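You operate a simulated robot arm through the tools that you are given. There is no shell and no other tool. Be economical: measure what you need, move in short steps, check, and stop when the job is done.

Carry out the task below with a simulated two-armed robot. There is one attempt and no reset: what you move stays moved.

## Task
Put the yellow post base on the workbench top away on the open shelf under the workbench. Then take the green peg from the paint bench and put it on top of the blue marker post there. Then take the orange foot from the paint bench and put it on top of the black marker post. Then take the blue spacer and leave it on top of the small yellow gloss tin. Then push the wall cupboard door shut. Then put the blue cup in the steel sink. Then put the white jug in the steel sink. Then put one of the steel stakes from the front of the pallet on the top of the large white block. Then open the grey waste bin lid. Keep to this order. Set down upright: yellow post base, orange foot, white jug.

Only the result counts: the job must be done as asked and must still hold three seconds after the hand-in. Knocking over, shifting, dropping, spilling or breaking anything else fails it. A push-on lid holds only when it is set on centred and level and pressed home; a screw cap is set on level and turned clockwise until tight.

## Robot
Two 7-joint arms with two-finger parallel grippers on one trunk, on a base that drives. Base frame: it is fixed to the floor where the robot stands at the start and does not move with it; the origin is under the middle of the robot, x ahead of it, y to its left, z up; the surface under the hand at the start is at about z = 860. Lengths are in mm, angles in rad, forces in N, time in s.
The left shoulder is at the start at [20, 138, 1225], the right one opposite. With the tool pointing down near the work surface each hand reaches from about 100 to 500 mm from the robot's upright axis, wherever it stands, measured 20 degrees to its own side. Places, roughly: black marker post [-7750, -750, 1000]; blue cup (8x8x6 cm) [-7800, -1200, 900]; blue marker post [-8000, -750, 1000]; blue spacer (8x2x5 cm) [-8100, -1100, 900]; green peg (3x3x10 cm) [-7800, -600, 900]; grey waste bin lid [-1200, 2200, 600]; open shelf under the workbench (72x24 cm) [120, 140, 380]; orange foot (4x4x5 cm) [-7700, -900, 900]; small yellow gloss tin [-8000, -1250, 1000]; steel sink [-7900, 0, 700]; steel stake (3x3x36 cm) [-6300, -7200, 300]; top of the large white block [-7300, -5500, 1000]; wall cupboard door [-7900, -1900, 1500]; white jug (13x9x13 cm) [-8000, -800, 1000]; yellow post base (12x5x6 cm) [500, 0, 900]. Payload 1.57 kg a hand.
Tool frame (each hand has its own): the origin (TCP) lies between the finger pads and is the grasp point; the fingertips stand 30 mm ahead of it; z points along the fingers, y is the line along which they close. The gripper opens to 80 mm. The fingers are 17 mm wide and 12 mm thick; the gripper's body (40 by 82 mm) begins 80 mm behind the TCP.
Orientation is told as [roll, pitch, yaw] about the base's x, y, z axes, in that order, counted from this pose: with the fingers straight down and closing along the base's y, the tool's x points along the base's -x, its y along +y and its z along -z.

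## Interface
- The arms move only by the tool step_arm. It takes "left_series", "right_series" or both (then of equal length, played together; a hand with none holds still); each is a list of rows, each a list of 7 numbers: the shift along the tool's x, y, z in units of 400 mm (1.0 is 400 mm), then the turn, a rotation vector about the tool's x, y, z in units of 90 degrees (1.0 is 90 degrees), then the opening, from 0 (shut) to 1 (fully open). In form: [[tx, ty, tz, ax, ay, az, grip], ...]. A call has 1 to 20 rows; each row is the pose to reach, as a shift and turn from the pose commanded when the call began, along the tool's axes at that moment. A call with a number of a shift or a turn outside -1 to 1 is refused whole. Rows are played at 5 a second. More than 50 mm and 0.15 rad between two rows, or a gripper value outside its range, and nothing of the call is played. Where a pose cannot be reached the arm comes as near as it can. A force on the tool above 40 N (or 10 N above the force at the start of the call, whichever is more), or a blocked arm, ends the call early, and 0.2 s more pass. The fingers move at their own pace (about 45 mm/s each) and stop on an object; they squeeze with about 25 N. The grip force told is the motor's: it shows also when the fingers shut on nothing. Time passes only in rows, and 0.2 s behind the last, so rows that repeat a pose let the fingers close. It gives the time, the measured TCP pose, the force on the tool (base axes), the opening and the grip force at its end, in the units of the frame above (readings bear some noise), with the torque about the TCP (base axes, N m) and any sound that the robot's microphone picked up, and new pictures: "pictures" is both (left out), scene, wrist or none (wrist: the cameras of the hands that moved).
- Cameras (640 x 400 px; columns grow to the right, rows downward): "scene" is now at [186.5, 33.1, 1126.2]; the picture's right is [0.34, -0.94, 0.00], its down [-0.38, -0.14, -0.92] and it looks along [0.86, 0.31, -0.40] (base axes); focal length 214 px, centre (320, 200). "left" rides on the left gripper at [72, 7, -122] in its tool frame; the picture's right is [-0.09, 1.00, 0.00], its down [-0.84, -0.08, -0.54] and it looks along [-0.54, -0.05, 0.84] (tool axes); focal length 238 px, centre (320, 200). "right" rides on the right gripper at [72, -7, -122] in its tool frame; the picture's right is [0.09, 1.00, 0.00], its down [-0.84, 0.08, -0.54] and it looks along [-0.54, 0.05, 0.84] (tool axes); focal length 238 px, centre (320, 200). There is no depth. A picture from a camera that has moved, and an enlarged one, comes with that camera's place and axes in the base frame and with its lens.
- lift_body(by): slides the trunk up (or, below 0, down) by that many mm; the arms and the scene camera ride with it, the base frame stays. It gives what a move gives, with no picture.
- base_move(legs): drives the robot by 1 to 6 legs, each [ahead, left, turn to the left] in mm, mm and rad, along the robot's own axes; the way and the turn of a leg run together, so that a leg with both is an arc; at most 1500 mm and 3.142 rad a leg. The arms and the cameras ride along, it lands a little off, and it stops where it bumps. It gives what a move gives, and a new picture of the scene camera.
- turn_head(pan, tilt): turns the head with the scene camera to pan (to the left, within 1.047 rad either way) and tilt (down, from -0.506 to 1.204), counted from straight ahead of the robot. It gives what a move gives, and a new picture of the scene camera.
- zoom(camera, box): a new picture of the part [left, top, right, bottom] of that camera's present view, enlarged. It takes no simulated time.
- sign_off(): hands the job in; it is judged then, once.

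Work in short steps. Places have to be worked out from the pictures, the camera data and where the tool is seen: move nearer, look again, correct. Check each grasp and each placing, and mend what went wrong. You have 483 turns and 360 pictures in all, those below and enlarged ones among them. Open the grippers and draw the arms clear of the work before you hand the job in, unless the task says otherwise; then end with one line.

The tools are called by a JSON object that holds its "method" and its "body". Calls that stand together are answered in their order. step_arm: Moves the arms, as the interface text tells. Its arguments: {"type":"object","properties":{"left_series":{"type":"array"},"right_series":{"type":"array"},"pictures":{"type":"string","enum":["both","scene","wrist","none"]}},"required":[]} The other tools are called the same way: lift_body (by) slides the trunk up or down; base_move (legs) drives the base; turn_head (pan, tilt) turns the head that bears the scene camera; zoom (camera, box) takes an enlarged picture of a part of a camera's view; sign_off () hands the job in.

At the start:

```text
time: 0.0
left_eef_pos: [238.9, 275.5, 1066.0]
left_ee_rot: [0.103, 0.255, 0.008]
left_contact_force: [-0.3, -0.3, 0.2]
left_ft_torque: [0.0, -0.01, 0.0]
left_gripper_width: 79.8
left_grasp_force: 0.1
right_eef_pos: [328.3, 34.2, 1114.7]
right_ee_rot: [-0.006, 0.266, -0.001]
right_contact_force: [-0.1, 0.1, 0.5]
right_ft_torque: [0.04, 0.01, -0.02]
right_gripper_width: 79.9
right_grasp_force: 0.0
trunk travel left (down, up): [-600.0, 640.0]
robot x, y, heading: [-0.9, 3.7, 0.002]
head pan, tilt: [0.346, 0.414]
```

scene: 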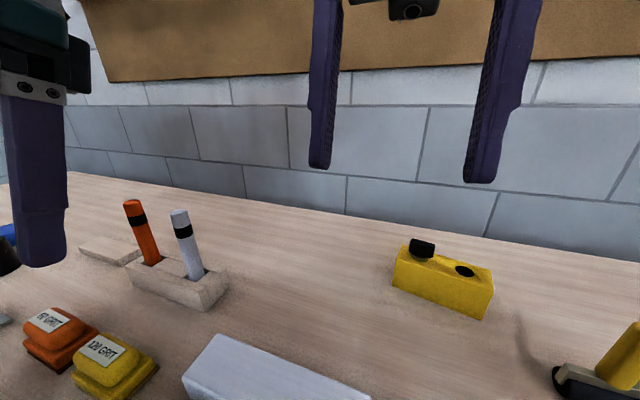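
right: 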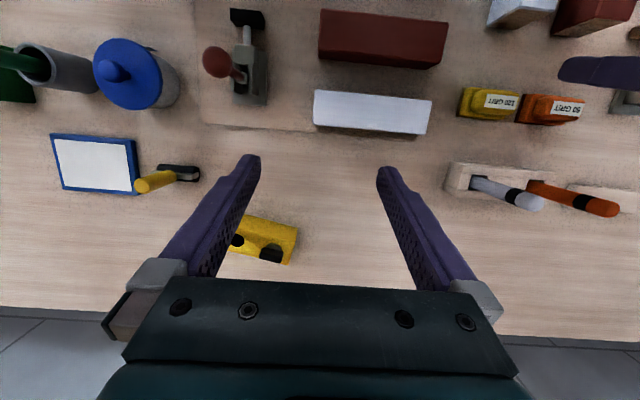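
left: 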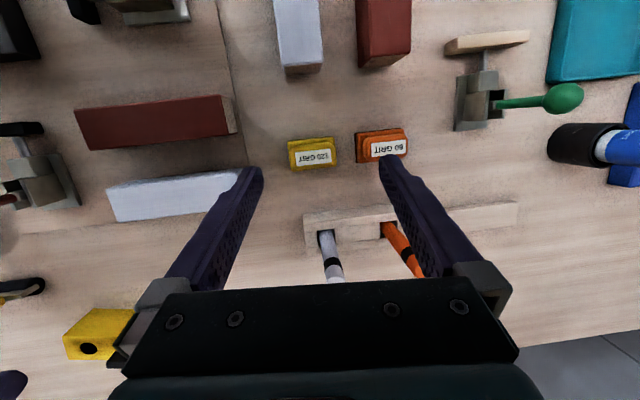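

The yellow base appears near [476, -57, 890]. I look down to find the bench edge and the shelf.

{"method": "turn_head", "body": {"pan": 0.0, "tilt": 1.1}}

{"method": "zoom", "body": {"camera": "right", "box": [160, 120, 400, 300]}}

```text
time: 1.1
left_eef_pos: [237.3, 274.8, 1066.9]
left_ee_rot: [0.102, 0.256, 0.006]
left_contact_force: [0.0, 0.2, 0.4]
left_ft_torque: [0.0, 0.01, -0.02]
left_gripper_width: 80.2
left_grasp_force: 0.1
right_eef_pos: [328.6, 35.0, 1114.9]
right_ee_rot: [-0.008, 0.269, 0.001]
right_contact_force: [0.6, 0.3, 0.2]
right_ft_torque: [0.0, -0.05, 0.01]
right_gripper_width: 80.2
right_grasp_force: 0.1
trunk travel left (down, up): [-600.0, 640.0]
robot x, y, heading: [3.0, 3.6, -0.002]
head pan, tilt: [0.0, 1.1]
camera scene: at [162.7, 1.7, 1070.8], right [0.0, -1.0, 0.0], down [-0.89, 0.0, -0.45], along [0.45, 0.0, -0.89], focal length 214 px, centre (320, 200)
```

scene: 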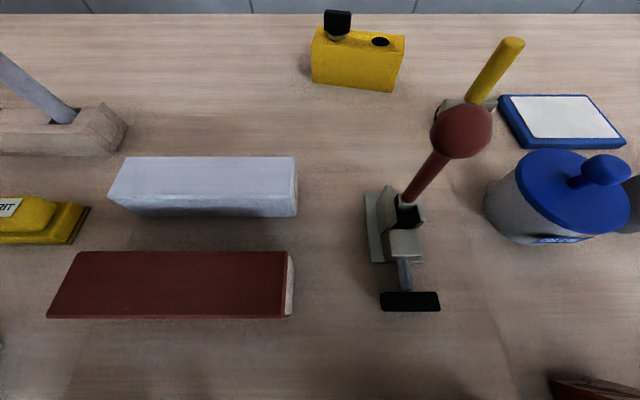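

```text
2.22 times, centred on (280, 210) of right
camera zoom: at [290.7, 28.0, 1250.9], right [-0.09, 1.0, 0.02], down [0.95, 0.08, 0.3], along [0.3, 0.04, -0.95], focal length 530 px, centre (409, 178)
```

zoom: 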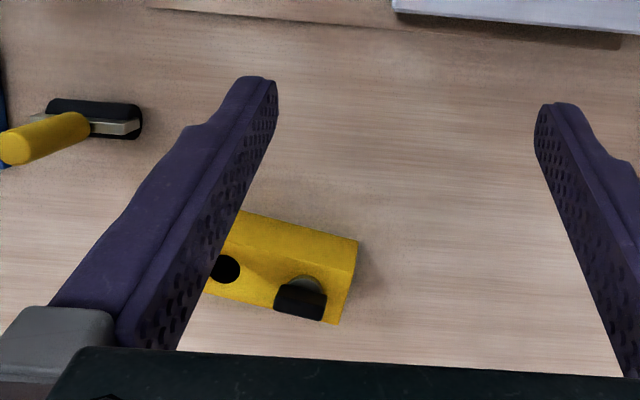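

I zoom on the block for its exact pose.

{"method": "zoom", "body": {"camera": "scene", "box": [280, 0, 440, 100]}}

```text
4.00 times, centred on (360, 50) of scene
camera zoom: at [162.7, 1.7, 1070.8], right [0.0, -1.0, 0.0], down [-0.89, 0.0, -0.45], along [0.45, 0.0, -0.89], focal length 858 px, centre (160, 800)
```

zoom: 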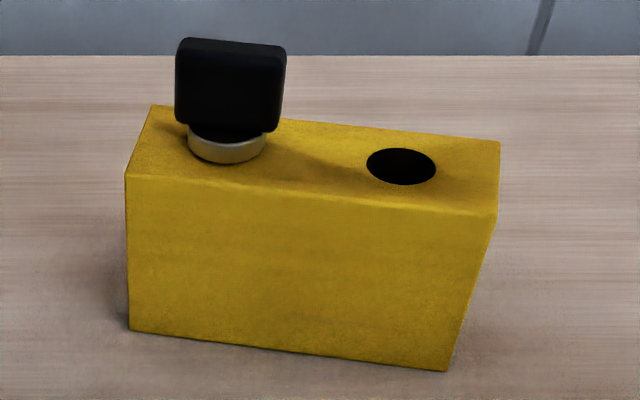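

Solving the front bottom corners gives a 120 mm edge from (470,13) to (447,-104). So the block centre is about (483,-50) and its closing axis lies roughly along x. I level the right hand first.

{"method": "step_arm", "body": {"right_series": [[0, 0, 0, 0, -0.085, 0, 1], [0, 0, 0, 0, -0.17, 0, 1]], "pictures": "none"}}

```text
time: 1.7
left_eef_pos: [237.7, 275.8, 1066.7]
left_ee_rot: [0.101, 0.257, 0.006]
left_contact_force: [-0.3, 0.1, -0.3]
left_ft_torque: [-0.01, 0.0, 0.01]
left_gripper_width: 80.2
left_grasp_force: 0.1
right_eef_pos: [322.5, 38.7, 1103.4]
right_ee_rot: [-0.021, 0.024, 0.016]
right_contact_force: [0.4, 0.5, -0.3]
right_ft_torque: [-0.01, 0.0, 0.02]
right_gripper_width: 80.0
right_grasp_force: 0.1
trunk travel left (down, up): [-600.0, 640.0]
robot x, y, heading: [-1.7, 0.8, 0.001]
head pan, tilt: [0.0, 1.1]
```

Now I turn to yaw 1.38 and move above the block at a safe height.

{"method": "step_arm", "body": {"right_series": [[-0.038, -0.021, 0.02, 0, 0, -0.088, 1], [-0.077, -0.042, 0.04, 0, 0, -0.176, 1], [-0.116, -0.063, 0.06, 0, 0, -0.264, 1], [-0.155, -0.085, 0.08, 0, 0, -0.352, 1], [-0.193, -0.106, 0.1, 0, 0, -0.44, 1], [-0.232, -0.127, 0.12, 0, 0, -0.528, 1], [-0.271, -0.148, 0.14, 0, 0, -0.616, 1], [-0.31, -0.17, 0.16, 0, 0, -0.704, 1], [-0.348, -0.19, 0.18, 0, 0, -0.79, 1], [-0.387, -0.2125, 0.2, 0, 0, -0.878, 1], [-0.387, -0.2125, 0.2, 0, 0, -0.878, 1]]}}

```text
time: 4.1
left_eef_pos: [237.0, 273.3, 1066.6]
left_ee_rot: [0.102, 0.257, 0.007]
left_contact_force: [0.4, -0.7, -0.3]
left_ft_torque: [0.04, 0.0, 0.0]
left_gripper_width: 80.0
left_grasp_force: 0.2
right_eef_pos: [305.3, -74.4, 1100.3]
right_ee_rot: [-0.006, 0.007, 1.287]
right_contact_force: [-0.1, -0.1, 0.5]
right_ft_torque: [0.03, 0.01, 0.01]
right_gripper_width: 80.0
right_grasp_force: 0.0
right hand out of reach, approached as far as the arm can: row 6, 7, 8, 9, 10, 11
trunk travel left (down, up): [-600.0, 640.0]
robot x, y, heading: [-0.8, -2.5, -0.002]
head pan, tilt: [0.0, 1.1]
camera scene: at [162.9, 0.7, 1070.8], right [0.0, -1.0, 0.0], down [-0.89, 0.0, -0.45], along [0.45, 0.0, -0.89], focal length 214 px, centre (320, 200)
camera right: at [290.7, -144.9, 1222.4], right [-0.98, 0.19, 0.0], down [0.16, 0.83, 0.54], along [0.11, 0.53, -0.84], focal length 238 px, centre (320, 200)
```

scene: 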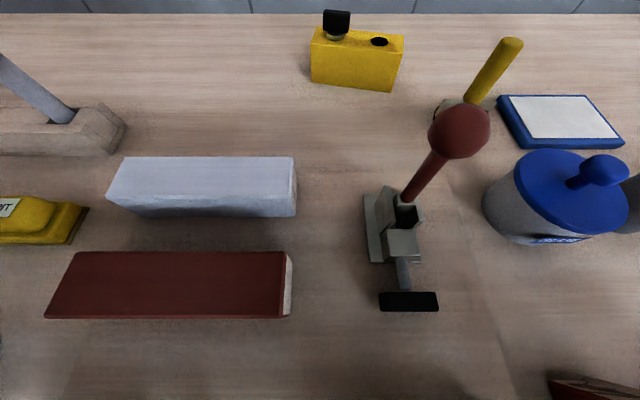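
right: 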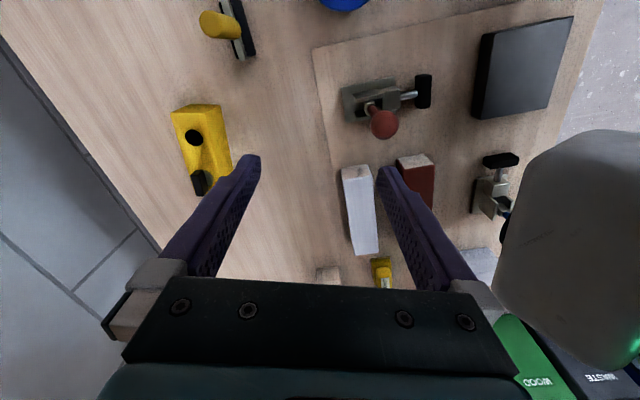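

The arm stopped at x≈305 with this yaw, so I try the other yaw sense. I turn back first, staying high.

{"method": "step_arm", "body": {"right_series": [[0, 0, 0, 0, 0, 0.09, 1], [0, 0, 0, 0, 0, 0.18, 1], [0, 0, 0, 0, 0, 0.27, 1], [0, 0, 0, 0, 0, 0.36, 1], [0, 0, 0, 0, 0, 0.45, 1], [0, 0, 0, 0, 0, 0.54, 1], [0, 0, 0, 0, 0, 0.63, 1], [0, 0, 0, 0, 0, 0.72, 1], [0, 0, 0, 0, 0, 0.81, 1], [0, 0, 0, 0, 0, 0.9, 1]], "pictures": "none"}}

{"method": "step_arm", "body": {"right_series": [[0, 0, 0, 0, 0, 0.09, 1], [0, 0, 0, 0, 0, 0.18, 1], [0, 0, 0, 0, 0, 0.27, 1], [0, 0, 0, 0, 0, 0.36, 1], [0, 0, 0, 0, 0, 0.45, 1], [0, 0, 0, 0, 0, 0.54, 1], [0, 0, 0, 0, 0, 0.63, 1], [0, 0, 0, 0, 0, 0.72, 1], [0, 0, 0, 0, 0, 0.81, 1], [0, 0, 0, 0, 0, 0.9, 1], [0, 0, 0, 0, 0, 0.98, 1]], "pictures": "none"}}

```text
time: 6.3
left_eef_pos: [236.9, 274.5, 1067.1]
left_ee_rot: [0.103, 0.258, 0.007]
left_contact_force: [0.2, 0.2, -0.1]
left_ft_torque: [-0.01, 0.01, 0.04]
left_gripper_width: 80.0
left_grasp_force: 0.0
right_eef_pos: [303.3, -73.3, 1097.7]
right_ee_rot: [-0.004, -0.003, -0.129]
right_contact_force: [0.2, -1.6, 0.3]
right_ft_torque: [0.0, -0.01, 0.01]
right_gripper_width: 80.0
right_grasp_force: 0.0
trunk travel left (down, up): [-600.0, 640.0]
robot x, y, heading: [0.3, -0.5, 0.001]
head pan, tilt: [0.0, 1.1]
```

```text
time: 8.7
left_eef_pos: [237.2, 275.0, 1065.9]
left_ee_rot: [0.102, 0.257, 0.005]
left_contact_force: [0.0, 0.8, 0.6]
left_ft_torque: [-0.01, -0.02, -0.04]
left_gripper_width: 80.0
left_grasp_force: 0.0
right_eef_pos: [302.4, -71.3, 1098.8]
right_ee_rot: [0.004, -0.005, -1.668]
right_contact_force: [0.5, -0.3, 0.3]
right_ft_torque: [0.03, 0.01, 0.0]
right_gripper_width: 79.9
right_grasp_force: 0.1
trunk travel left (down, up): [-600.0, 640.0]
robot x, y, heading: [-0.2, -2.5, -0.0]
head pan, tilt: [0.0, 1.1]
```

Turned the other way without trouble. Now I advance above the block with this yaw.

{"method": "step_arm", "body": {"right_series": [[0.016, 0.09, 0.05, 0, 0, 0.01, 1], [0.032, 0.18, 0.1, 0, 0, 0.02, 1], [0.05, 0.27, 0.15, 0, 0, 0.03, 1], [0.07, 0.36, 0.2, 0, 0, 0.05, 1], [0.096, 0.445, 0.2, 0, 0, 0.06, 1], [0.096, 0.445, 0.2, 0, 0, 0.06, 1]]}}

```text
time: 10.1
left_eef_pos: [237.5, 275.2, 1066.7]
left_ee_rot: [0.104, 0.255, 0.006]
left_contact_force: [-0.1, -0.4, -0.3]
left_ft_torque: [-0.01, 0.01, 0.0]
left_gripper_width: 80.1
left_grasp_force: 0.0
right_eef_pos: [458.8, -59.0, 1019.4]
right_ee_rot: [0.004, -0.005, -1.758]
right_contact_force: [0.2, 0.0, -0.8]
right_ft_torque: [0.03, 0.0, 0.0]
right_gripper_width: 80.0
right_grasp_force: 0.1
right hand out of reach, approached as far as the arm can: row 5, 6
trunk travel left (down, up): [-600.0, 640.0]
robot x, y, heading: [-2.2, -0.8, 0.003]
head pan, tilt: [0.0, 1.1]
camera scene: at [162.7, 1.8, 1070.7], right [0.0, -1.0, 0.0], down [-0.89, 0.0, -0.45], along [0.45, 0.0, -0.89], focal length 214 px, centre (320, 200)
camera right: at [464.6, 12.9, 1140.9], right [1.0, -0.1, 0.0], down [-0.08, -0.83, 0.55], along [-0.05, -0.54, -0.84], focal length 238 px, centre (320, 200)
```

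scene: 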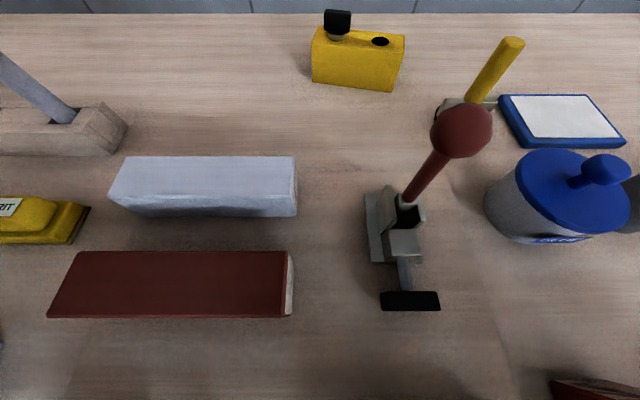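
right: 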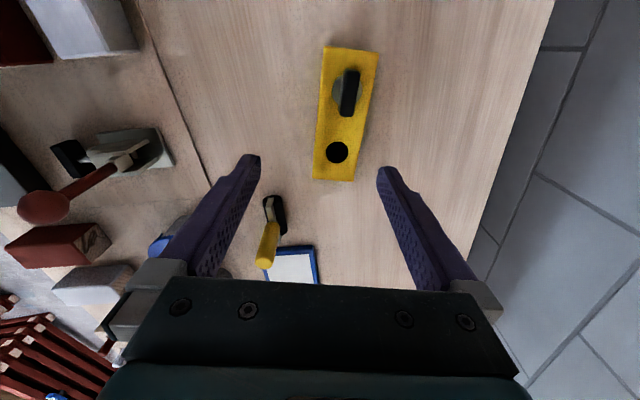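

The block centre checks out at about (480,-50), and the hand is roughly 20 mm short of it. I inch the base ahead 40 mm.

{"method": "base_move", "body": {"legs": [[40, 0, 0]]}}

```text
time: 10.9
left_eef_pos: [277.6, 276.0, 1066.8]
left_ee_rot: [0.104, 0.257, 0.009]
left_contact_force: [-0.5, 0.6, -0.1]
left_ft_torque: [0.01, 0.01, 0.04]
left_gripper_width: 79.8
left_grasp_force: 0.0
right_eef_pos: [499.3, -58.7, 1019.7]
right_ee_rot: [0.003, -0.006, -1.76]
right_contact_force: [1.2, -0.6, 0.1]
right_ft_torque: [0.03, -0.02, 0.02]
right_gripper_width: 80.1
right_grasp_force: 0.0
trunk travel left (down, up): [-600.0, 640.0]
robot x, y, heading: [39.0, 0.0, 0.001]
head pan, tilt: [0.0, 1.1]
camera scene: at [203.1, 1.8, 1070.7], right [0.0, -1.0, 0.0], down [-0.89, 0.0, -0.45], along [0.45, 0.0, -0.89], focal length 214 px, centre (320, 200)
```

scene: 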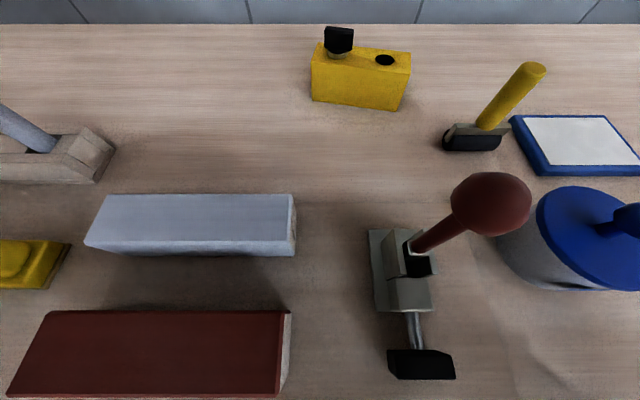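

Robot moved freely. Hand is now at x=499, so I shift back 20 mm and descend partly to look.

{"method": "step_arm", "body": {"right_series": [[0.013, -0.051, 0, 0, 0, 0, 1], [0.013, -0.051, 0.08, 0, 0, 0, 1], [0.013, -0.051, 0.15, 0, 0, 0, 1], [0.013, -0.051, 0.15, 0, 0, 0, 1]], "pictures": "wrist"}}

```text
time: 11.9
left_eef_pos: [278.0, 274.7, 1066.6]
left_ee_rot: [0.103, 0.259, 0.009]
left_contact_force: [0.1, 0.5, 0.9]
left_ft_torque: [0.01, 0.02, -0.03]
left_gripper_width: 79.7
left_grasp_force: 0.1
right_eef_pos: [482.1, -49.6, 958.8]
right_ee_rot: [0.004, -0.005, -1.762]
right_contact_force: [-0.9, -0.1, 0.3]
right_ft_torque: [0.0, 0.01, 0.04]
right_gripper_width: 80.0
right_grasp_force: 0.0
trunk travel left (down, up): [-600.0, 640.0]
robot x, y, heading: [36.9, -0.4, 0.001]
head pan, tilt: [0.0, 1.1]
camera right: at [487.0, 21.8, 1080.0], right [1.0, -0.1, 0.0], down [-0.08, -0.83, 0.55], along [-0.05, -0.54, -0.84], focal length 238 px, centre (320, 200)
```

right: 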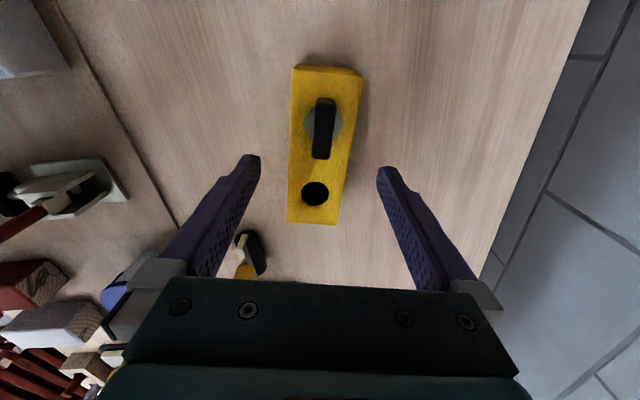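

Aligned. I descend and close.

{"method": "step_arm", "body": {"right_series": [[0, 0, 0.08, 0, 0, 0, 1], [0, 0, 0.155, 0, 0, 0, 1], [0, 0, 0.155, 0, 0, 0, 1], [0, 0, 0.155, 0, 0, 0, 0], [0, 0, 0.155, 0, 0, 0, 0], [0, 0, 0.155, 0, 0, 0, 0], [0, 0, 0.155, 0, 0, 0, 0]], "pictures": "wrist"}}

```text
time: 13.5
left_eef_pos: [278.4, 275.7, 1065.6]
left_ee_rot: [0.102, 0.256, 0.008]
left_contact_force: [0.0, -0.4, 1.0]
left_ft_torque: [0.01, 0.02, 0.04]
left_gripper_width: 80.2
left_grasp_force: 0.0
right_eef_pos: [481.0, -50.3, 896.5]
right_ee_rot: [0.004, -0.004, -1.762]
right_contact_force: [0.5, 0.1, -0.7]
right_ft_torque: [-0.03, 0.03, -0.02]
right_gripper_width: 44.9
right_grasp_force: 25.7
trunk travel left (down, up): [-600.0, 640.0]
robot x, y, heading: [42.7, -1.3, 0.004]
head pan, tilt: [0.0, 1.1]
camera right: at [487.2, 20.9, 1018.9], right [1.0, -0.1, 0.0], down [-0.08, -0.83, 0.55], along [-0.05, -0.54, -0.84], focal length 238 px, centre (320, 200)
```

right: 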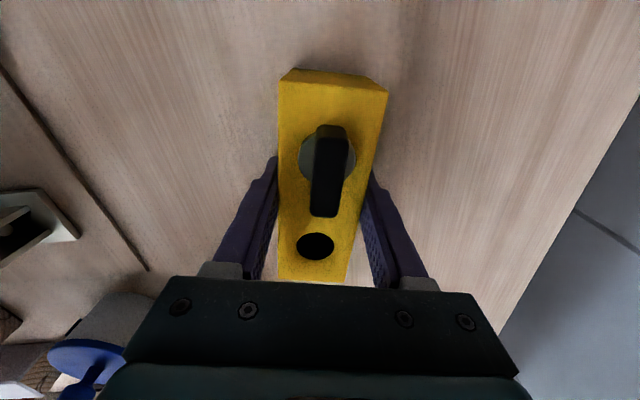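

Held at 45 mm width. I raise the trunk 150 and back away to see the shelf.

{"method": "lift_body", "body": {"by": 150}}

{"method": "base_move", "body": {"legs": [[-900, 0, 0]]}}

{"method": "turn_head", "body": {"pan": 0.1, "tilt": 0.6}}

```text
time: 15.3
left_eef_pos: [277.5, 275.0, 1215.6]
left_ee_rot: [0.104, 0.256, 0.008]
left_contact_force: [-0.2, -0.4, -0.5]
left_ft_torque: [0.0, 0.0, 0.02]
left_gripper_width: 79.9
left_grasp_force: 0.1
right_eef_pos: [480.4, -50.1, 1046.9]
right_ee_rot: [0.002, -0.004, -1.761]
right_contact_force: [0.1, 0.0, -2.2]
right_ft_torque: [0.01, -0.01, 0.03]
right_gripper_width: 44.8
right_grasp_force: 25.0
trunk travel left (down, up): [-750.0, 490.0]
robot x, y, heading: [37.4, 4.5, -0.004]
head pan, tilt: [0.0, 1.1]
```

```text
time: 20.0
left_eef_pos: [-612.6, 280.8, 1216.4]
left_ee_rot: [0.103, 0.257, -0.013]
left_contact_force: [-0.2, -0.1, 0.2]
left_ft_torque: [0.02, 0.0, -0.01]
left_gripper_width: 79.8
left_grasp_force: 0.0
right_eef_pos: [-416.6, -50.6, 1047.5]
right_ee_rot: [0.003, -0.006, -1.784]
right_contact_force: [0.5, -0.2, -2.1]
right_ft_torque: [-0.01, -0.01, -0.04]
right_gripper_width: 44.4
right_grasp_force: 24.5
trunk travel left (down, up): [-750.0, 490.0]
robot x, y, heading: [-857.4, 9.9, -0.02]
head pan, tilt: [0.0, 1.1]
camera scene: at [-692.9, 7.7, 1220.7], right [-0.02, -1.0, 0.0], down [-0.89, 0.02, -0.45], along [0.45, -0.01, -0.89], focal length 214 px, centre (320, 200)
```

scene: 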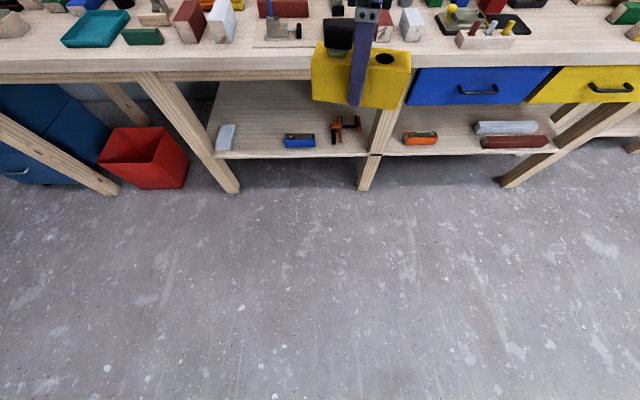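

```text
time: 20.9
left_eef_pos: [-612.1, 280.4, 1216.5]
left_ee_rot: [0.104, 0.258, -0.015]
left_contact_force: [0.8, -0.1, -0.5]
left_ft_torque: [0.01, 0.05, 0.03]
left_gripper_width: 80.3
left_grasp_force: 0.0
right_eef_pos: [-415.5, -52.2, 1047.0]
right_ee_rot: [0.004, -0.006, -1.784]
right_contact_force: [-0.1, 0.8, -1.8]
right_ft_torque: [-0.01, -0.04, 0.0]
right_gripper_width: 45.0
right_grasp_force: 25.5
trunk travel left (down, up): [-750.0, 490.0]
robot x, y, heading: [-854.9, 13.5, -0.021]
head pan, tilt: [0.099, 0.6]
camera scene: at [-667.9, 15.9, 1259.2], right [0.08, -1.0, 0.0], down [-0.56, -0.04, -0.82], along [0.82, 0.06, -0.57], focal length 214 px, centre (320, 200)
```

scene: 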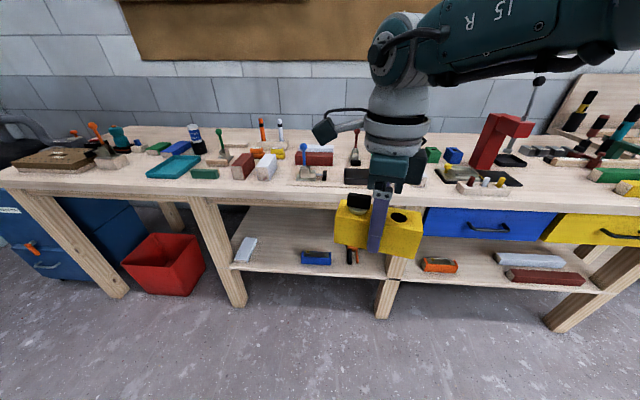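

The shelf bay spans y≈-210..500 with its front edge near x≈-20. There is a free stretch around y≈290. I lower the trunk and drive to face that spot, still well back.

{"method": "lift_body", "body": {"by": -540}}

{"method": "base_move", "body": {"legs": [[0, 380, 0.02]]}}

{"method": "turn_head", "body": {"pan": -0.15, "tilt": 0.35}}

```text
refused: -540 is not a number from -400 to 400
```

```text
time: 23.4
left_eef_pos: [-612.4, 673.9, 1215.8]
left_ee_rot: [0.102, 0.258, 0.002]
left_contact_force: [0.9, -0.2, 0.5]
left_ft_torque: [0.0, 0.01, -0.01]
left_gripper_width: 80.1
left_grasp_force: 0.0
right_eef_pos: [-409.0, 346.7, 1046.9]
right_ee_rot: [0.005, -0.005, -1.768]
right_contact_force: [0.5, -0.2, -1.5]
right_ft_torque: [-0.01, 0.03, -0.03]
right_gripper_width: 45.0
right_grasp_force: 24.9
trunk travel left (down, up): [-750.0, 490.0]
robot x, y, heading: [-851.4, 402.5, -0.009]
head pan, tilt: [0.099, 0.6]
camera scene: at [-662.7, 409.4, 1259.3], right [0.09, -1.0, 0.0], down [-0.56, -0.05, -0.82], along [0.82, 0.08, -0.57], focal length 214 px, centre (320, 200)
```

scene: 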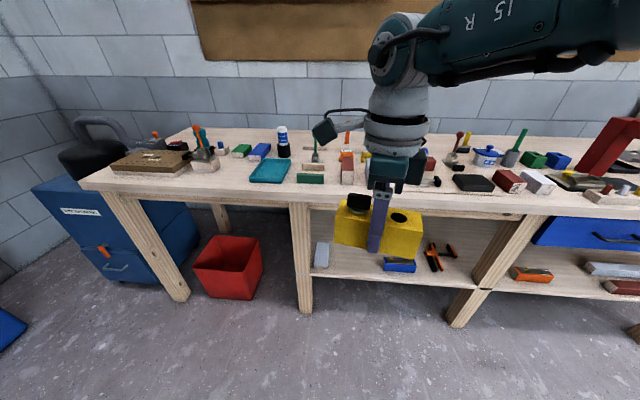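

```text
time: 24.2
left_eef_pos: [-611.5, 673.7, 1216.5]
left_ee_rot: [0.105, 0.258, 0.001]
left_contact_force: [0.1, 0.3, 0.7]
left_ft_torque: [-0.02, -0.03, 0.01]
left_gripper_width: 79.8
left_grasp_force: 0.0
right_eef_pos: [-408.5, 347.4, 1048.1]
right_ee_rot: [0.004, -0.005, -1.766]
right_contact_force: [0.0, -0.2, -2.3]
right_ft_torque: [0.01, 0.0, -0.05]
right_gripper_width: 44.9
right_grasp_force: 25.1
trunk travel left (down, up): [-750.0, 490.0]
robot x, y, heading: [-848.1, 401.0, -0.006]
head pan, tilt: [-0.15, 0.351]
camera scene: at [-658.7, 386.7, 1282.0], right [-0.15, -0.99, 0.0], down [-0.34, 0.05, -0.94], along [0.93, -0.14, -0.34], focal length 214 px, centre (320, 200)
```

scene: 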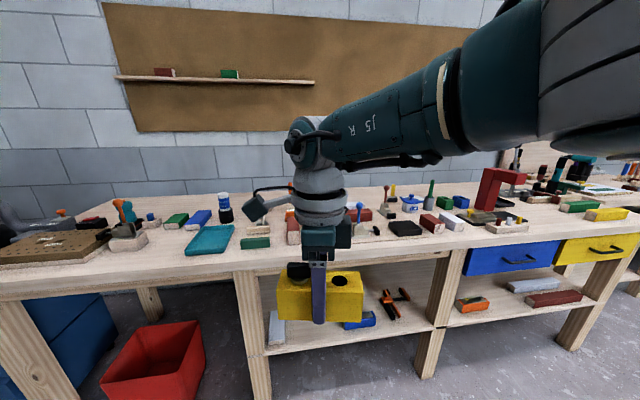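

I lower the trunk in two steps.

{"method": "lift_body", "body": {"by": -400}}

{"method": "lift_body", "body": {"by": -170}}

{"method": "turn_head", "body": {"pan": 0.0, "tilt": 0.35}}

```text
time: 28.0
left_eef_pos: [-611.7, 673.6, 817.0]
left_ee_rot: [0.104, 0.259, 0.001]
left_contact_force: [-0.2, -0.4, 0.2]
left_ft_torque: [-0.02, -0.01, -0.01]
left_gripper_width: 80.1
left_grasp_force: 0.0
right_eef_pos: [-408.4, 346.8, 646.8]
right_ee_rot: [0.004, -0.005, -1.766]
right_contact_force: [0.3, -0.1, -0.9]
right_ft_torque: [-0.04, 0.01, 0.0]
right_gripper_width: 44.8
right_grasp_force: 25.1
trunk travel left (down, up): [-350.0, 890.0]
robot x, y, heading: [-851.1, 399.5, -0.007]
head pan, tilt: [-0.15, 0.351]
```

```text
time: 29.9
left_eef_pos: [-611.5, 674.3, 647.0]
left_ee_rot: [0.102, 0.258, 0.002]
left_contact_force: [0.5, 0.4, -0.3]
left_ft_torque: [-0.02, 0.0, 0.01]
left_gripper_width: 80.1
left_grasp_force: 0.0
right_eef_pos: [-408.4, 346.7, 477.4]
right_ee_rot: [0.003, -0.006, -1.767]
right_contact_force: [0.3, -0.8, -2.3]
right_ft_torque: [0.01, 0.0, -0.01]
right_gripper_width: 44.9
right_grasp_force: 25.2
trunk travel left (down, up): [-180.0, 1060.0]
robot x, y, heading: [-851.7, 401.1, -0.003]
head pan, tilt: [-0.15, 0.351]
```

```text
time: 30.6
left_eef_pos: [-611.8, 673.9, 646.1]
left_ee_rot: [0.102, 0.259, 0.002]
left_contact_force: [0.5, 0.4, -0.9]
left_ft_torque: [-0.03, 0.04, 0.0]
left_gripper_width: 79.9
left_grasp_force: 0.1
right_eef_pos: [-408.1, 346.0, 476.8]
right_ee_rot: [0.004, -0.003, -1.766]
right_contact_force: [-0.3, -0.1, -1.1]
right_ft_torque: [-0.02, -0.02, -0.01]
right_gripper_width: 45.0
right_grasp_force: 24.7
trunk travel left (down, up): [-180.0, 1060.0]
robot x, y, heading: [-851.8, 399.7, -0.004]
head pan, tilt: [0.0, 0.351]
camera scene: at [-657.7, 400.5, 712.1], right [-0.01, -1.0, 0.0], down [-0.34, 0.0, -0.94], along [0.94, -0.01, -0.34], focal length 214 px, centre (320, 200)
```

scene: 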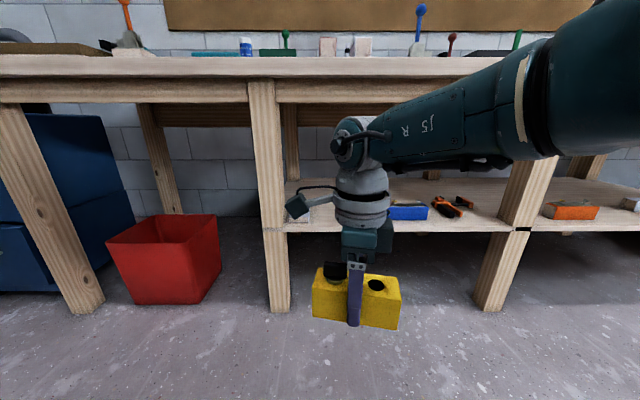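

Now I draw the left hand back so it clears the bench edge.

{"method": "step_arm", "body": {"left_series": [[0.1, 0, 0, 0, 0, 0, 1], [0.2, 0, 0, 0, 0, 0, 1], [0.3, 0, 0, 0, 0, 0, 1], [0.3, 0, 0, 0, 0, 0, 1]], "pictures": "none"}}

{"method": "base_move", "body": {"legs": [[330, -36, 0.003]]}}

```text
time: 31.4
left_eef_pos: [-743.6, 679.0, 662.1]
left_ee_rot: [0.13, 0.478, 0.018]
left_contact_force: [-0.7, 0.2, 0.1]
left_ft_torque: [0.01, -0.01, 0.01]
left_gripper_width: 80.1
left_grasp_force: 0.0
left hand out of reach, approached as far as the arm can: row 3, 4
right_eef_pos: [-410.4, 347.1, 477.1]
right_ee_rot: [0.005, -0.005, -1.766]
right_contact_force: [0.6, -0.8, -2.3]
right_ft_torque: [0.0, -0.01, 0.0]
right_gripper_width: 44.7
right_grasp_force: 25.3
trunk travel left (down, up): [-180.0, 1060.0]
robot x, y, heading: [-848.5, 399.7, -0.007]
head pan, tilt: [0.0, 0.351]
stopped in row 4 (left hand): the arm was blocked; the commanded pose is now the measured one
```

```text
time: 33.6
left_eef_pos: [-420.3, 641.2, 661.2]
left_ee_rot: [0.131, 0.475, 0.019]
left_contact_force: [0.4, -0.7, -0.2]
left_ft_torque: [-0.01, 0.01, 0.0]
left_gripper_width: 80.1
left_grasp_force: 0.1
right_eef_pos: [-86.7, 309.4, 475.9]
right_ee_rot: [0.004, -0.005, -1.765]
right_contact_force: [0.0, -0.6, -2.6]
right_ft_torque: [-0.01, 0.02, -0.01]
right_gripper_width: 44.6
right_grasp_force: 25.2
trunk travel left (down, up): [-180.0, 1060.0]
robot x, y, heading: [-524.8, 360.7, -0.006]
head pan, tilt: [0.0, 0.351]
camera scene: at [-335.3, 363.2, 712.0], right [0.0, -1.0, 0.0], down [-0.34, 0.0, -0.94], along [0.94, 0.0, -0.34], focal length 214 px, centre (320, 200)
```

scene: 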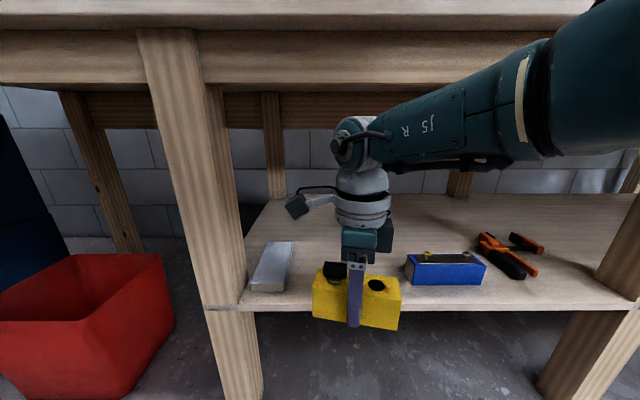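

Shelf is around z≈390 and the apron bottom about 760. The forearm is fairly high, so I lower the trunk further and raise the hand relative to it before entering.

{"method": "base_move", "body": {"legs": [[-50, 0, 0.005]]}}

{"method": "lift_body", "body": {"by": -130}}

{"method": "step_arm", "body": {"right_series": [[0, 0, -0.09, 0, 0, 0, 0], [0, 0, -0.18, 0, 0, 0, 0], [0, 0, -0.27, 0, 0, 0, 0], [0, 0, -0.27, 0, 0, 0, 0]], "pictures": "both"}}

```text
time: 34.5
left_eef_pos: [-470.5, 640.5, 661.8]
left_ee_rot: [0.131, 0.475, 0.025]
left_contact_force: [-0.5, -0.1, 0.2]
left_ft_torque: [0.02, -0.02, -0.02]
left_gripper_width: 79.7
left_grasp_force: 0.0
right_eef_pos: [-134.9, 311.2, 477.5]
right_ee_rot: [0.005, -0.005, -1.76]
right_contact_force: [0.6, 0.2, -2.8]
right_ft_torque: [-0.01, 0.0, -0.02]
right_gripper_width: 44.4
right_grasp_force: 25.3
trunk travel left (down, up): [-180.0, 1060.0]
robot x, y, heading: [-578.3, 359.5, 0.004]
head pan, tilt: [0.0, 0.351]
camera scene: at [-383.4, 364.1, 712.3], right [0.0, -1.0, 0.0], down [-0.34, 0.0, -0.94], along [0.94, 0.0, -0.34], focal length 214 px, centre (320, 200)
```

scene: 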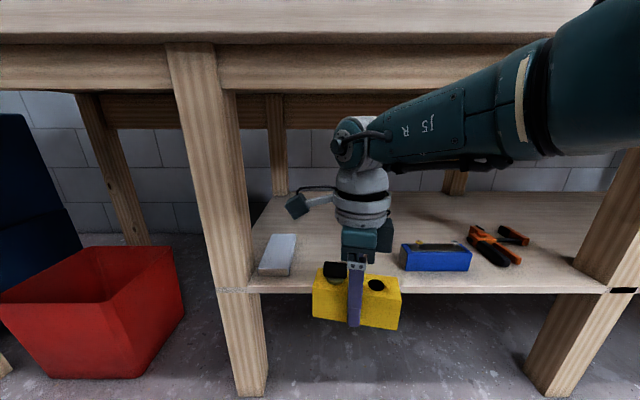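

```text
time: 36.1
left_eef_pos: [-470.8, 642.0, 530.5]
left_ee_rot: [0.132, 0.48, 0.024]
left_contact_force: [-0.1, 0.1, -0.6]
left_ft_torque: [0.02, 0.0, 0.01]
left_gripper_width: 79.9
left_grasp_force: 0.2
right_eef_pos: [-135.8, 312.3, 347.8]
right_ee_rot: [0.002, -0.004, -1.76]
right_contact_force: [-0.2, -0.3, -1.5]
right_ft_torque: [0.0, 0.01, -0.03]
right_gripper_width: 44.7
right_grasp_force: 25.2
trunk travel left (down, up): [-50.0, 1190.0]
robot x, y, heading: [-575.7, 360.3, -0.002]
head pan, tilt: [0.0, 0.351]
```

```text
time: 37.1
left_eef_pos: [-471.7, 640.8, 530.7]
left_ee_rot: [0.132, 0.48, 0.026]
left_contact_force: [-0.2, -0.1, 0.0]
left_ft_torque: [0.02, -0.03, 0.01]
left_gripper_width: 79.8
left_grasp_force: 0.1
right_eef_pos: [-133.7, 309.9, 454.8]
right_ee_rot: [0.003, -0.005, -1.761]
right_contact_force: [0.3, -0.1, -2.0]
right_ft_torque: [-0.02, -0.01, 0.0]
right_gripper_width: 44.8
right_grasp_force: 25.2
trunk travel left (down, up): [-50.0, 1190.0]
robot x, y, heading: [-575.5, 361.0, 0.003]
head pan, tilt: [0.0, 0.351]
camera scene: at [-384.6, 364.0, 582.0], right [0.0, -1.0, 0.0], down [-0.34, 0.0, -0.94], along [0.94, 0.0, -0.34], focal length 214 px, centre (320, 200)
camera right: at [-129.8, 383.4, 577.4], right [1.0, -0.1, 0.0], down [-0.08, -0.83, 0.55], along [-0.05, -0.54, -0.84], focal length 238 px, centre (320, 200)
```

scene: 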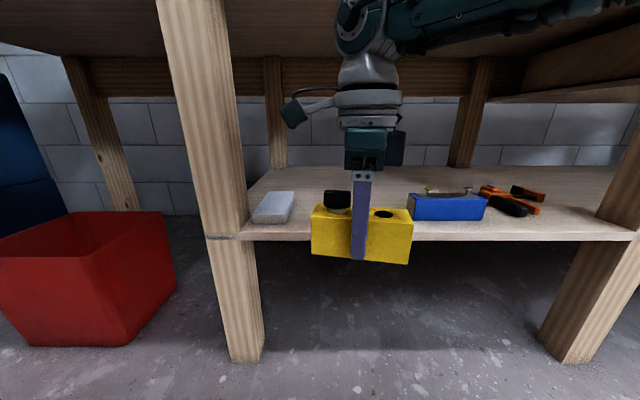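
right: 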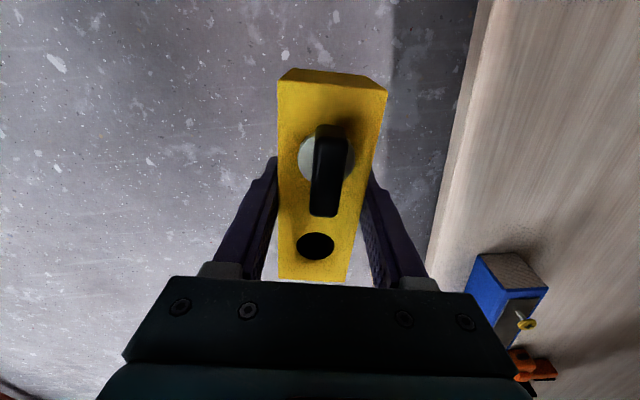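

Shelf edge is at x≈-20, z≈382, and y≈165–439 is free between the items. The wrist top (~695) clears the apron, so I go in 224 mm.

{"method": "base_move", "body": {"legs": [[150, -7, 0], [74, 0, 0]]}}

```text
time: 39.1
left_eef_pos: [-251.5, 634.9, 531.0]
left_ee_rot: [0.131, 0.482, 0.028]
left_contact_force: [0.3, 0.2, -0.6]
left_ft_torque: [-0.01, 0.01, 0.0]
left_gripper_width: 80.3
left_grasp_force: 0.1
right_eef_pos: [84.0, 305.3, 453.7]
right_ee_rot: [0.001, -0.006, -1.757]
right_contact_force: [0.6, -0.6, -2.2]
right_ft_torque: [0.03, 0.03, -0.04]
right_gripper_width: 45.0
right_grasp_force: 24.8
trunk travel left (down, up): [-50.0, 1190.0]
robot x, y, heading: [-352.1, 350.6, -0.002]
head pan, tilt: [0.0, 0.351]
camera scene: at [-163.7, 357.9, 581.7], right [0.0, -1.0, 0.0], down [-0.35, 0.0, -0.94], along [0.94, 0.0, -0.35], focal length 214 px, centre (320, 200)
```

scene: 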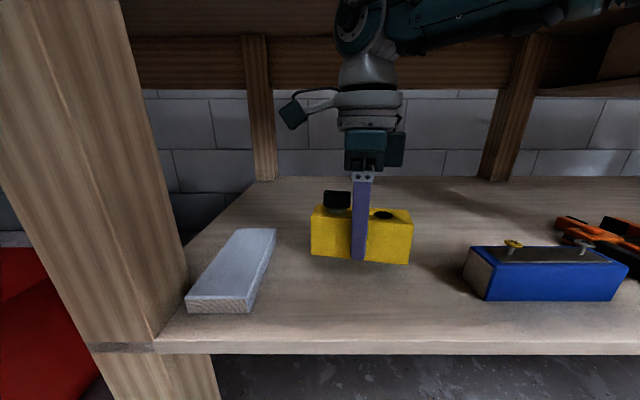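

Well placed between the items. I lower by 30 mm, then creep.

{"method": "step_arm", "body": {"right_series": [[0, 0, 0.03, 0, 0, 0, 0], [0, 0, 0.06, 0, 0, 0, 0], [0, 0, 0.075, 0, 0, 0, 0], [0, 0, 0.08, 0, 0, 0, 0], [0, 0, 0.084, 0, 0, 0, 0], [0, 0, 0.084, 0, 0, 0, 0]], "pictures": "scene"}}

```text
time: 40.5
left_eef_pos: [-249.3, 634.0, 531.2]
left_ee_rot: [0.13, 0.478, 0.025]
left_contact_force: [-0.1, -0.4, -0.1]
left_ft_torque: [0.02, 0.02, 0.0]
left_gripper_width: 80.2
left_grasp_force: 0.1
right_eef_pos: [88.1, 306.3, 421.6]
right_ee_rot: [0.003, -0.006, -1.757]
right_contact_force: [-0.2, -0.7, -1.9]
right_ft_torque: [0.01, 0.01, 0.01]
right_gripper_width: 44.6
right_grasp_force: 24.8
trunk travel left (down, up): [-50.0, 1190.0]
robot x, y, heading: [-356.3, 353.0, 0.004]
head pan, tilt: [0.0, 0.351]
camera scene: at [-161.3, 357.9, 582.1], right [0.0, -1.0, 0.0], down [-0.34, 0.0, -0.94], along [0.94, 0.0, -0.34], focal length 214 px, centre (320, 200)
```

scene: 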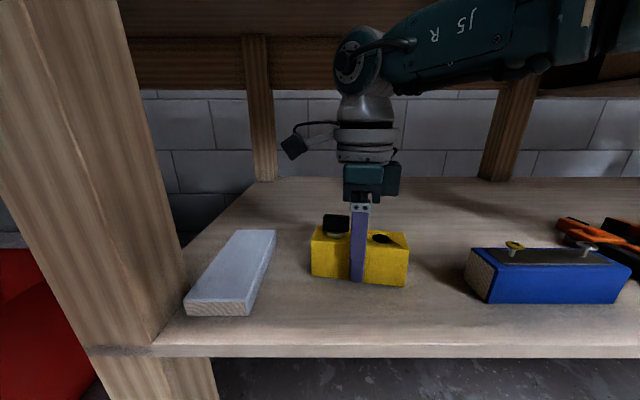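

I creep down 1 mm a row to find contact.

{"method": "step_arm", "body": {"right_series": [[0, 0, 0.003, 0, 0, 0, 0], [0, 0, 0.006, 0, 0, 0, 0], [0, 0, 0.009, 0, 0, 0, 0], [0, 0, 0.012, 0, 0, 0, 0]], "pictures": "none"}}

{"method": "step_arm", "body": {"right_series": [[0, 0, 0.003, 0, 0, 0, 0], [0, 0, 0.006, 0, 0, 0, 0]], "pictures": "none"}}

```text
time: 41.5
left_eef_pos: [-248.9, 633.4, 531.5]
left_ee_rot: [0.132, 0.478, 0.026]
left_contact_force: [-0.5, -0.5, -0.1]
left_ft_torque: [0.01, 0.01, 0.0]
left_gripper_width: 80.1
left_grasp_force: 0.1
right_eef_pos: [87.4, 305.6, 416.3]
right_ee_rot: [0.005, -0.005, -1.76]
right_contact_force: [-1.1, -0.7, 2.5]
right_ft_torque: [-0.08, 0.13, 0.04]
right_gripper_width: 44.9
right_grasp_force: 25.1
trunk travel left (down, up): [-50.0, 1190.0]
robot x, y, heading: [-355.3, 352.7, 0.0]
head pan, tilt: [0.0, 0.351]
```

```text
time: 42.1
left_eef_pos: [-248.8, 634.8, 530.6]
left_ee_rot: [0.131, 0.478, 0.027]
left_contact_force: [0.9, 0.1, 0.0]
left_ft_torque: [0.03, 0.01, -0.04]
left_gripper_width: 80.1
left_grasp_force: 0.2
right_eef_pos: [86.9, 306.3, 417.1]
right_ee_rot: [0.002, -0.002, -1.758]
right_contact_force: [-6.0, -0.5, 21.9]
right_ft_torque: [0.13, 0.63, -0.01]
right_gripper_width: 44.8
right_grasp_force: 25.0
trunk travel left (down, up): [-50.0, 1190.0]
robot x, y, heading: [-354.4, 354.1, 0.003]
head pan, tilt: [0.0, 0.351]
```

Contact is made at about 416. I ease back 1.5 mm, open, then raise the hand clear.

{"method": "step_arm", "body": {"right_series": [[0, 0, -0.005, 0, 0, 0, 0], [0, 0, -0.005, 0, 0, 0, 0.7], [0, 0, -0.005, 0, 0, 0, 1], [0, 0, -0.005, 0, 0, 0, 1], [0, 0, -0.005, 0, 0, 0, 1], [0, 0, -0.09, 0, 0, 0, 1], [0, 0, -0.17, 0, 0, 0, 1], [0, 0, -0.22, 0, 0, 0, 1]], "pictures": "both"}}

```text
time: 43.9
left_eef_pos: [-248.5, 634.8, 532.6]
left_ee_rot: [0.131, 0.477, 0.027]
left_contact_force: [-0.1, -0.5, -0.4]
left_ft_torque: [0.01, 0.02, -0.04]
left_gripper_width: 79.9
left_grasp_force: 0.1
right_eef_pos: [87.0, 306.6, 502.7]
right_ee_rot: [0.003, -0.004, -1.76]
right_contact_force: [0.0, 0.0, -0.1]
right_ft_torque: [0.01, 0.04, 0.02]
right_gripper_width: 80.0
right_grasp_force: 0.0
trunk travel left (down, up): [-50.0, 1190.0]
robot x, y, heading: [-352.7, 355.4, 0.001]
head pan, tilt: [0.0, 0.351]
camera scene: at [-161.2, 358.0, 582.1], right [0.0, -1.0, 0.0], down [-0.34, 0.0, -0.94], along [0.94, 0.0, -0.34], focal length 214 px, centre (320, 200)
camera right: at [93.1, 378.7, 625.2], right [1.0, -0.1, 0.0], down [-0.08, -0.83, 0.55], along [-0.05, -0.54, -0.84], focal length 238 px, centre (320, 200)
```

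scene: 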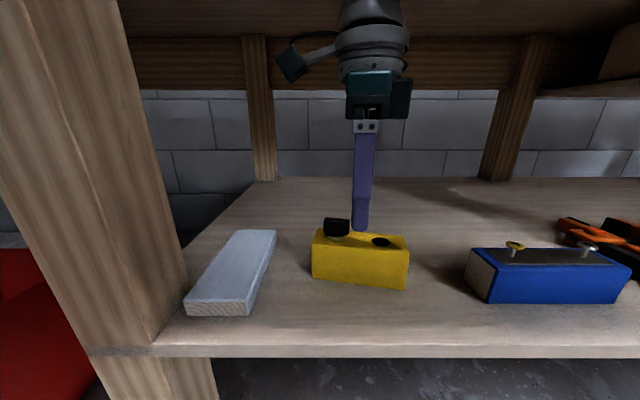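
right: 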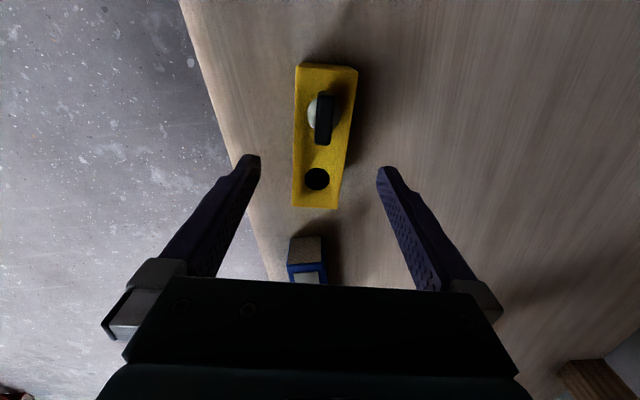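

The base stands upright on the shelf. I shift the hand 25 mm off the knob side, then back out.

{"method": "step_arm", "body": {"right_series": [[-0.06, 0, -0.02, 0, 0, 0, 1], [-0.06, 0, -0.02, 0, 0, 0, 1]], "pictures": "none"}}

{"method": "base_move", "body": {"legs": [[-600, 0, 0]]}}

```text
time: 44.5
left_eef_pos: [-249.6, 635.6, 532.5]
left_ee_rot: [0.132, 0.477, 0.027]
left_contact_force: [0.3, 0.2, 0.5]
left_ft_torque: [0.03, 0.01, 0.0]
left_gripper_width: 80.2
left_grasp_force: 0.1
right_eef_pos: [82.1, 284.7, 510.6]
right_ee_rot: [0.005, -0.006, -1.758]
right_contact_force: [-0.5, 0.4, 0.2]
right_ft_torque: [-0.03, -0.02, -0.02]
right_gripper_width: 80.0
right_grasp_force: 0.0
trunk travel left (down, up): [-50.0, 1190.0]
robot x, y, heading: [-354.3, 355.4, 0.002]
head pan, tilt: [0.0, 0.351]
```

```text
time: 47.9
left_eef_pos: [-855.1, 633.7, 531.3]
left_ee_rot: [0.13, 0.479, 0.023]
left_contact_force: [0.0, -0.6, -0.3]
left_ft_torque: [0.01, 0.02, 0.01]
left_gripper_width: 79.9
left_grasp_force: 0.1
right_eef_pos: [-525.7, 281.5, 511.5]
right_ee_rot: [0.005, -0.006, -1.761]
right_contact_force: [-0.2, 0.5, -0.4]
right_ft_torque: [-0.02, 0.01, 0.02]
right_gripper_width: 80.3
right_grasp_force: 0.2
trunk travel left (down, up): [-50.0, 1190.0]
robot x, y, heading: [-963.0, 353.5, 0.001]
head pan, tilt: [0.0, 0.351]
camera scene: at [-768.9, 356.5, 582.2], right [0.0, -1.0, 0.0], down [-0.34, 0.0, -0.94], along [0.94, 0.0, -0.34], focal length 214 px, centre (320, 200)
```

scene: 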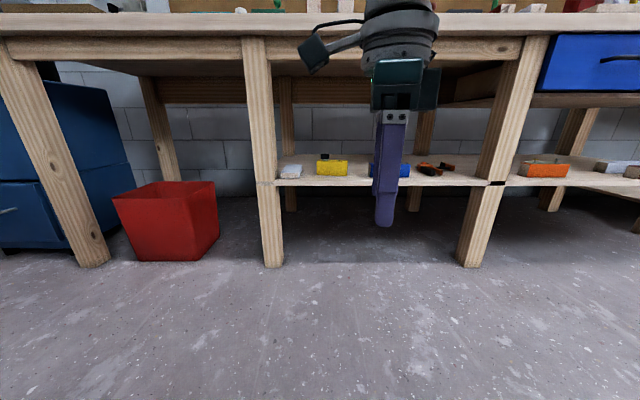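

Task 1 is done. I raise the trunk again and turn around to look toward the paint bench.

{"method": "lift_body", "body": {"by": 400}}

{"method": "lift_body", "body": {"by": 200}}

{"method": "base_move", "body": {"legs": [[-300, 0, 0], [0, 0, 3.14]]}}

{"method": "turn_head", "body": {"pan": 0.0, "tilt": 0.1}}

```text
time: 51.8
left_eef_pos: [-857.4, 633.5, 932.2]
left_ee_rot: [0.131, 0.478, 0.024]
left_contact_force: [-0.5, -0.3, 0.0]
left_ft_torque: [-0.01, 0.02, 0.01]
left_gripper_width: 79.8
left_grasp_force: 0.1
right_eef_pos: [-525.4, 281.4, 911.9]
right_ee_rot: [0.004, -0.004, -1.761]
right_contact_force: [-0.1, -0.4, 0.2]
right_ft_torque: [0.01, 0.0, -0.02]
right_gripper_width: 80.0
right_grasp_force: 0.1
trunk travel left (down, up): [-450.0, 790.0]
robot x, y, heading: [-963.8, 353.5, 0.001]
head pan, tilt: [0.0, 0.351]
```

```text
time: 53.9
left_eef_pos: [-856.7, 632.2, 1132.4]
left_ee_rot: [0.131, 0.479, 0.023]
left_contact_force: [0.1, 0.3, 0.8]
left_ft_torque: [-0.01, -0.02, 0.0]
left_gripper_width: 80.2
left_grasp_force: 0.0
right_eef_pos: [-525.0, 282.5, 1111.4]
right_ee_rot: [0.005, -0.004, -1.761]
right_contact_force: [0.1, 1.2, 0.5]
right_ft_torque: [0.02, 0.04, -0.01]
right_gripper_width: 79.9
right_grasp_force: 0.1
trunk travel left (down, up): [-650.0, 590.0]
robot x, y, heading: [-956.2, 355.4, 0.002]
head pan, tilt: [0.0, 0.351]
```

```text
time: 63.4
left_eef_pos: [-1353.7, 71.7, 1130.8]
left_ee_rot: [0.132, 0.477, -3.07]
left_contact_force: [-0.2, -0.2, -0.3]
left_ft_torque: [0.01, 0.03, 0.0]
left_gripper_width: 80.2
left_grasp_force: 0.0
right_eef_pos: [-1702.1, 405.6, 1110.0]
right_ee_rot: [0.003, -0.006, 1.431]
right_contact_force: [0.0, 0.1, 0.0]
right_ft_torque: [0.05, -0.02, 0.01]
right_gripper_width: 80.2
right_grasp_force: 0.0
trunk travel left (down, up): [-650.0, 590.0]
robot x, y, heading: [-1262.6, 355.7, -3.099]
head pan, tilt: [0.0, 0.351]
camera scene: at [-1454.7, 347.1, 1182.1], right [-0.05, 1.0, 0.0], down [0.34, 0.02, -0.94], along [-0.94, -0.05, -0.34], focal length 214 px, centre (320, 200)
```

scene: 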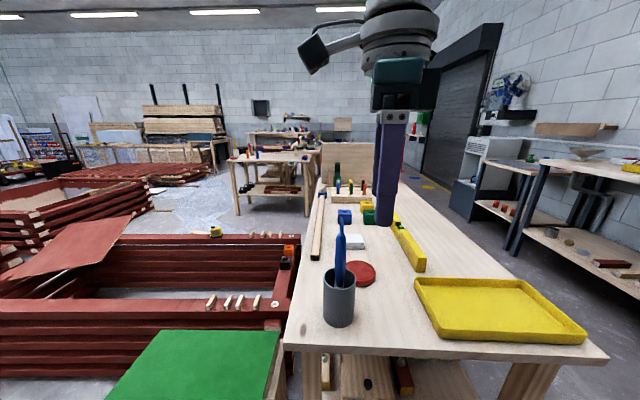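

```text
time: 64.2
left_eef_pos: [-1353.0, 71.2, 1131.7]
left_ee_rot: [0.13, 0.478, -3.07]
left_contact_force: [-0.8, -0.3, -0.1]
left_ft_torque: [-0.02, 0.0, 0.02]
left_gripper_width: 79.9
left_grasp_force: 0.0
right_eef_pos: [-1701.7, 407.4, 1109.8]
right_ee_rot: [0.003, -0.005, 1.428]
right_contact_force: [-0.1, 0.7, -0.1]
right_ft_torque: [-0.03, 0.0, 0.0]
right_gripper_width: 79.9
right_grasp_force: 0.1
trunk travel left (down, up): [-650.0, 590.0]
robot x, y, heading: [-1263.0, 356.4, -3.09]
head pan, tilt: [0.0, 0.099]
camera scene: at [-1453.7, 347.2, 1205.4], right [-0.05, 1.0, 0.0], down [0.1, 0.0, -0.99], along [-0.99, -0.05, -0.1], focal length 214 px, centre (320, 200)
```

scene: 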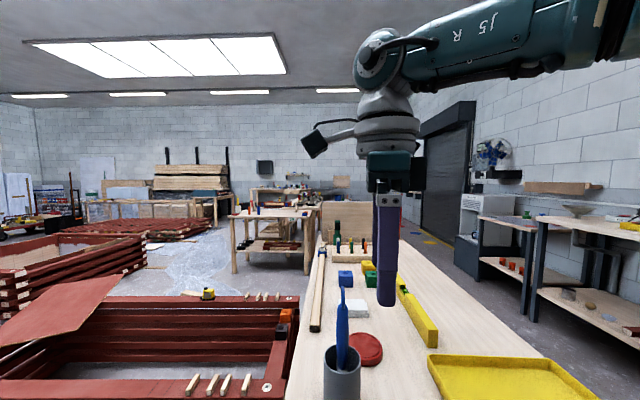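

A table stands directly ahead, with timber frames on the left and a corridor to the right of the table. I look to the right before sliding.

{"method": "turn_head", "body": {"pan": -0.9, "tilt": 0.4}}

```text
time: 65.4
left_eef_pos: [-1354.1, 71.4, 1131.2]
left_ee_rot: [0.131, 0.479, -3.07]
left_contact_force: [-0.7, 0.1, -0.4]
left_ft_torque: [0.0, -0.03, 0.03]
left_gripper_width: 80.1
left_grasp_force: 0.0
right_eef_pos: [-1701.5, 407.4, 1111.4]
right_ee_rot: [0.003, -0.005, 1.43]
right_contact_force: [0.8, 0.0, -0.6]
right_ft_torque: [-0.01, 0.0, 0.0]
right_gripper_width: 80.0
right_grasp_force: 0.1
trunk travel left (down, up): [-650.0, 590.0]
robot x, y, heading: [-1260.0, 353.9, -3.093]
head pan, tilt: [-0.901, 0.4]
camera scene: at [-1422.8, 421.3, 1177.6], right [0.75, 0.66, 0.0], down [0.26, -0.29, -0.92], along [-0.61, 0.69, -0.39], focal length 214 px, centre (320, 200)
```

scene: 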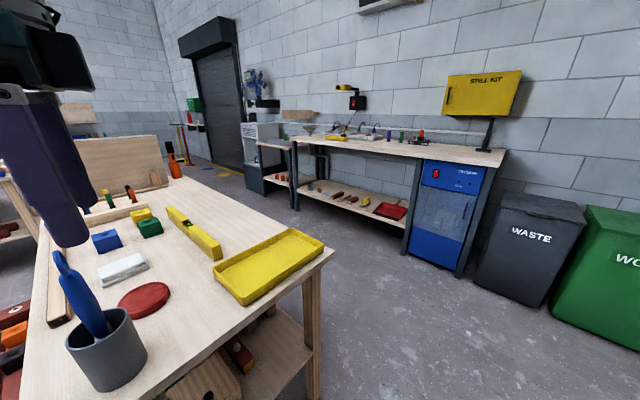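

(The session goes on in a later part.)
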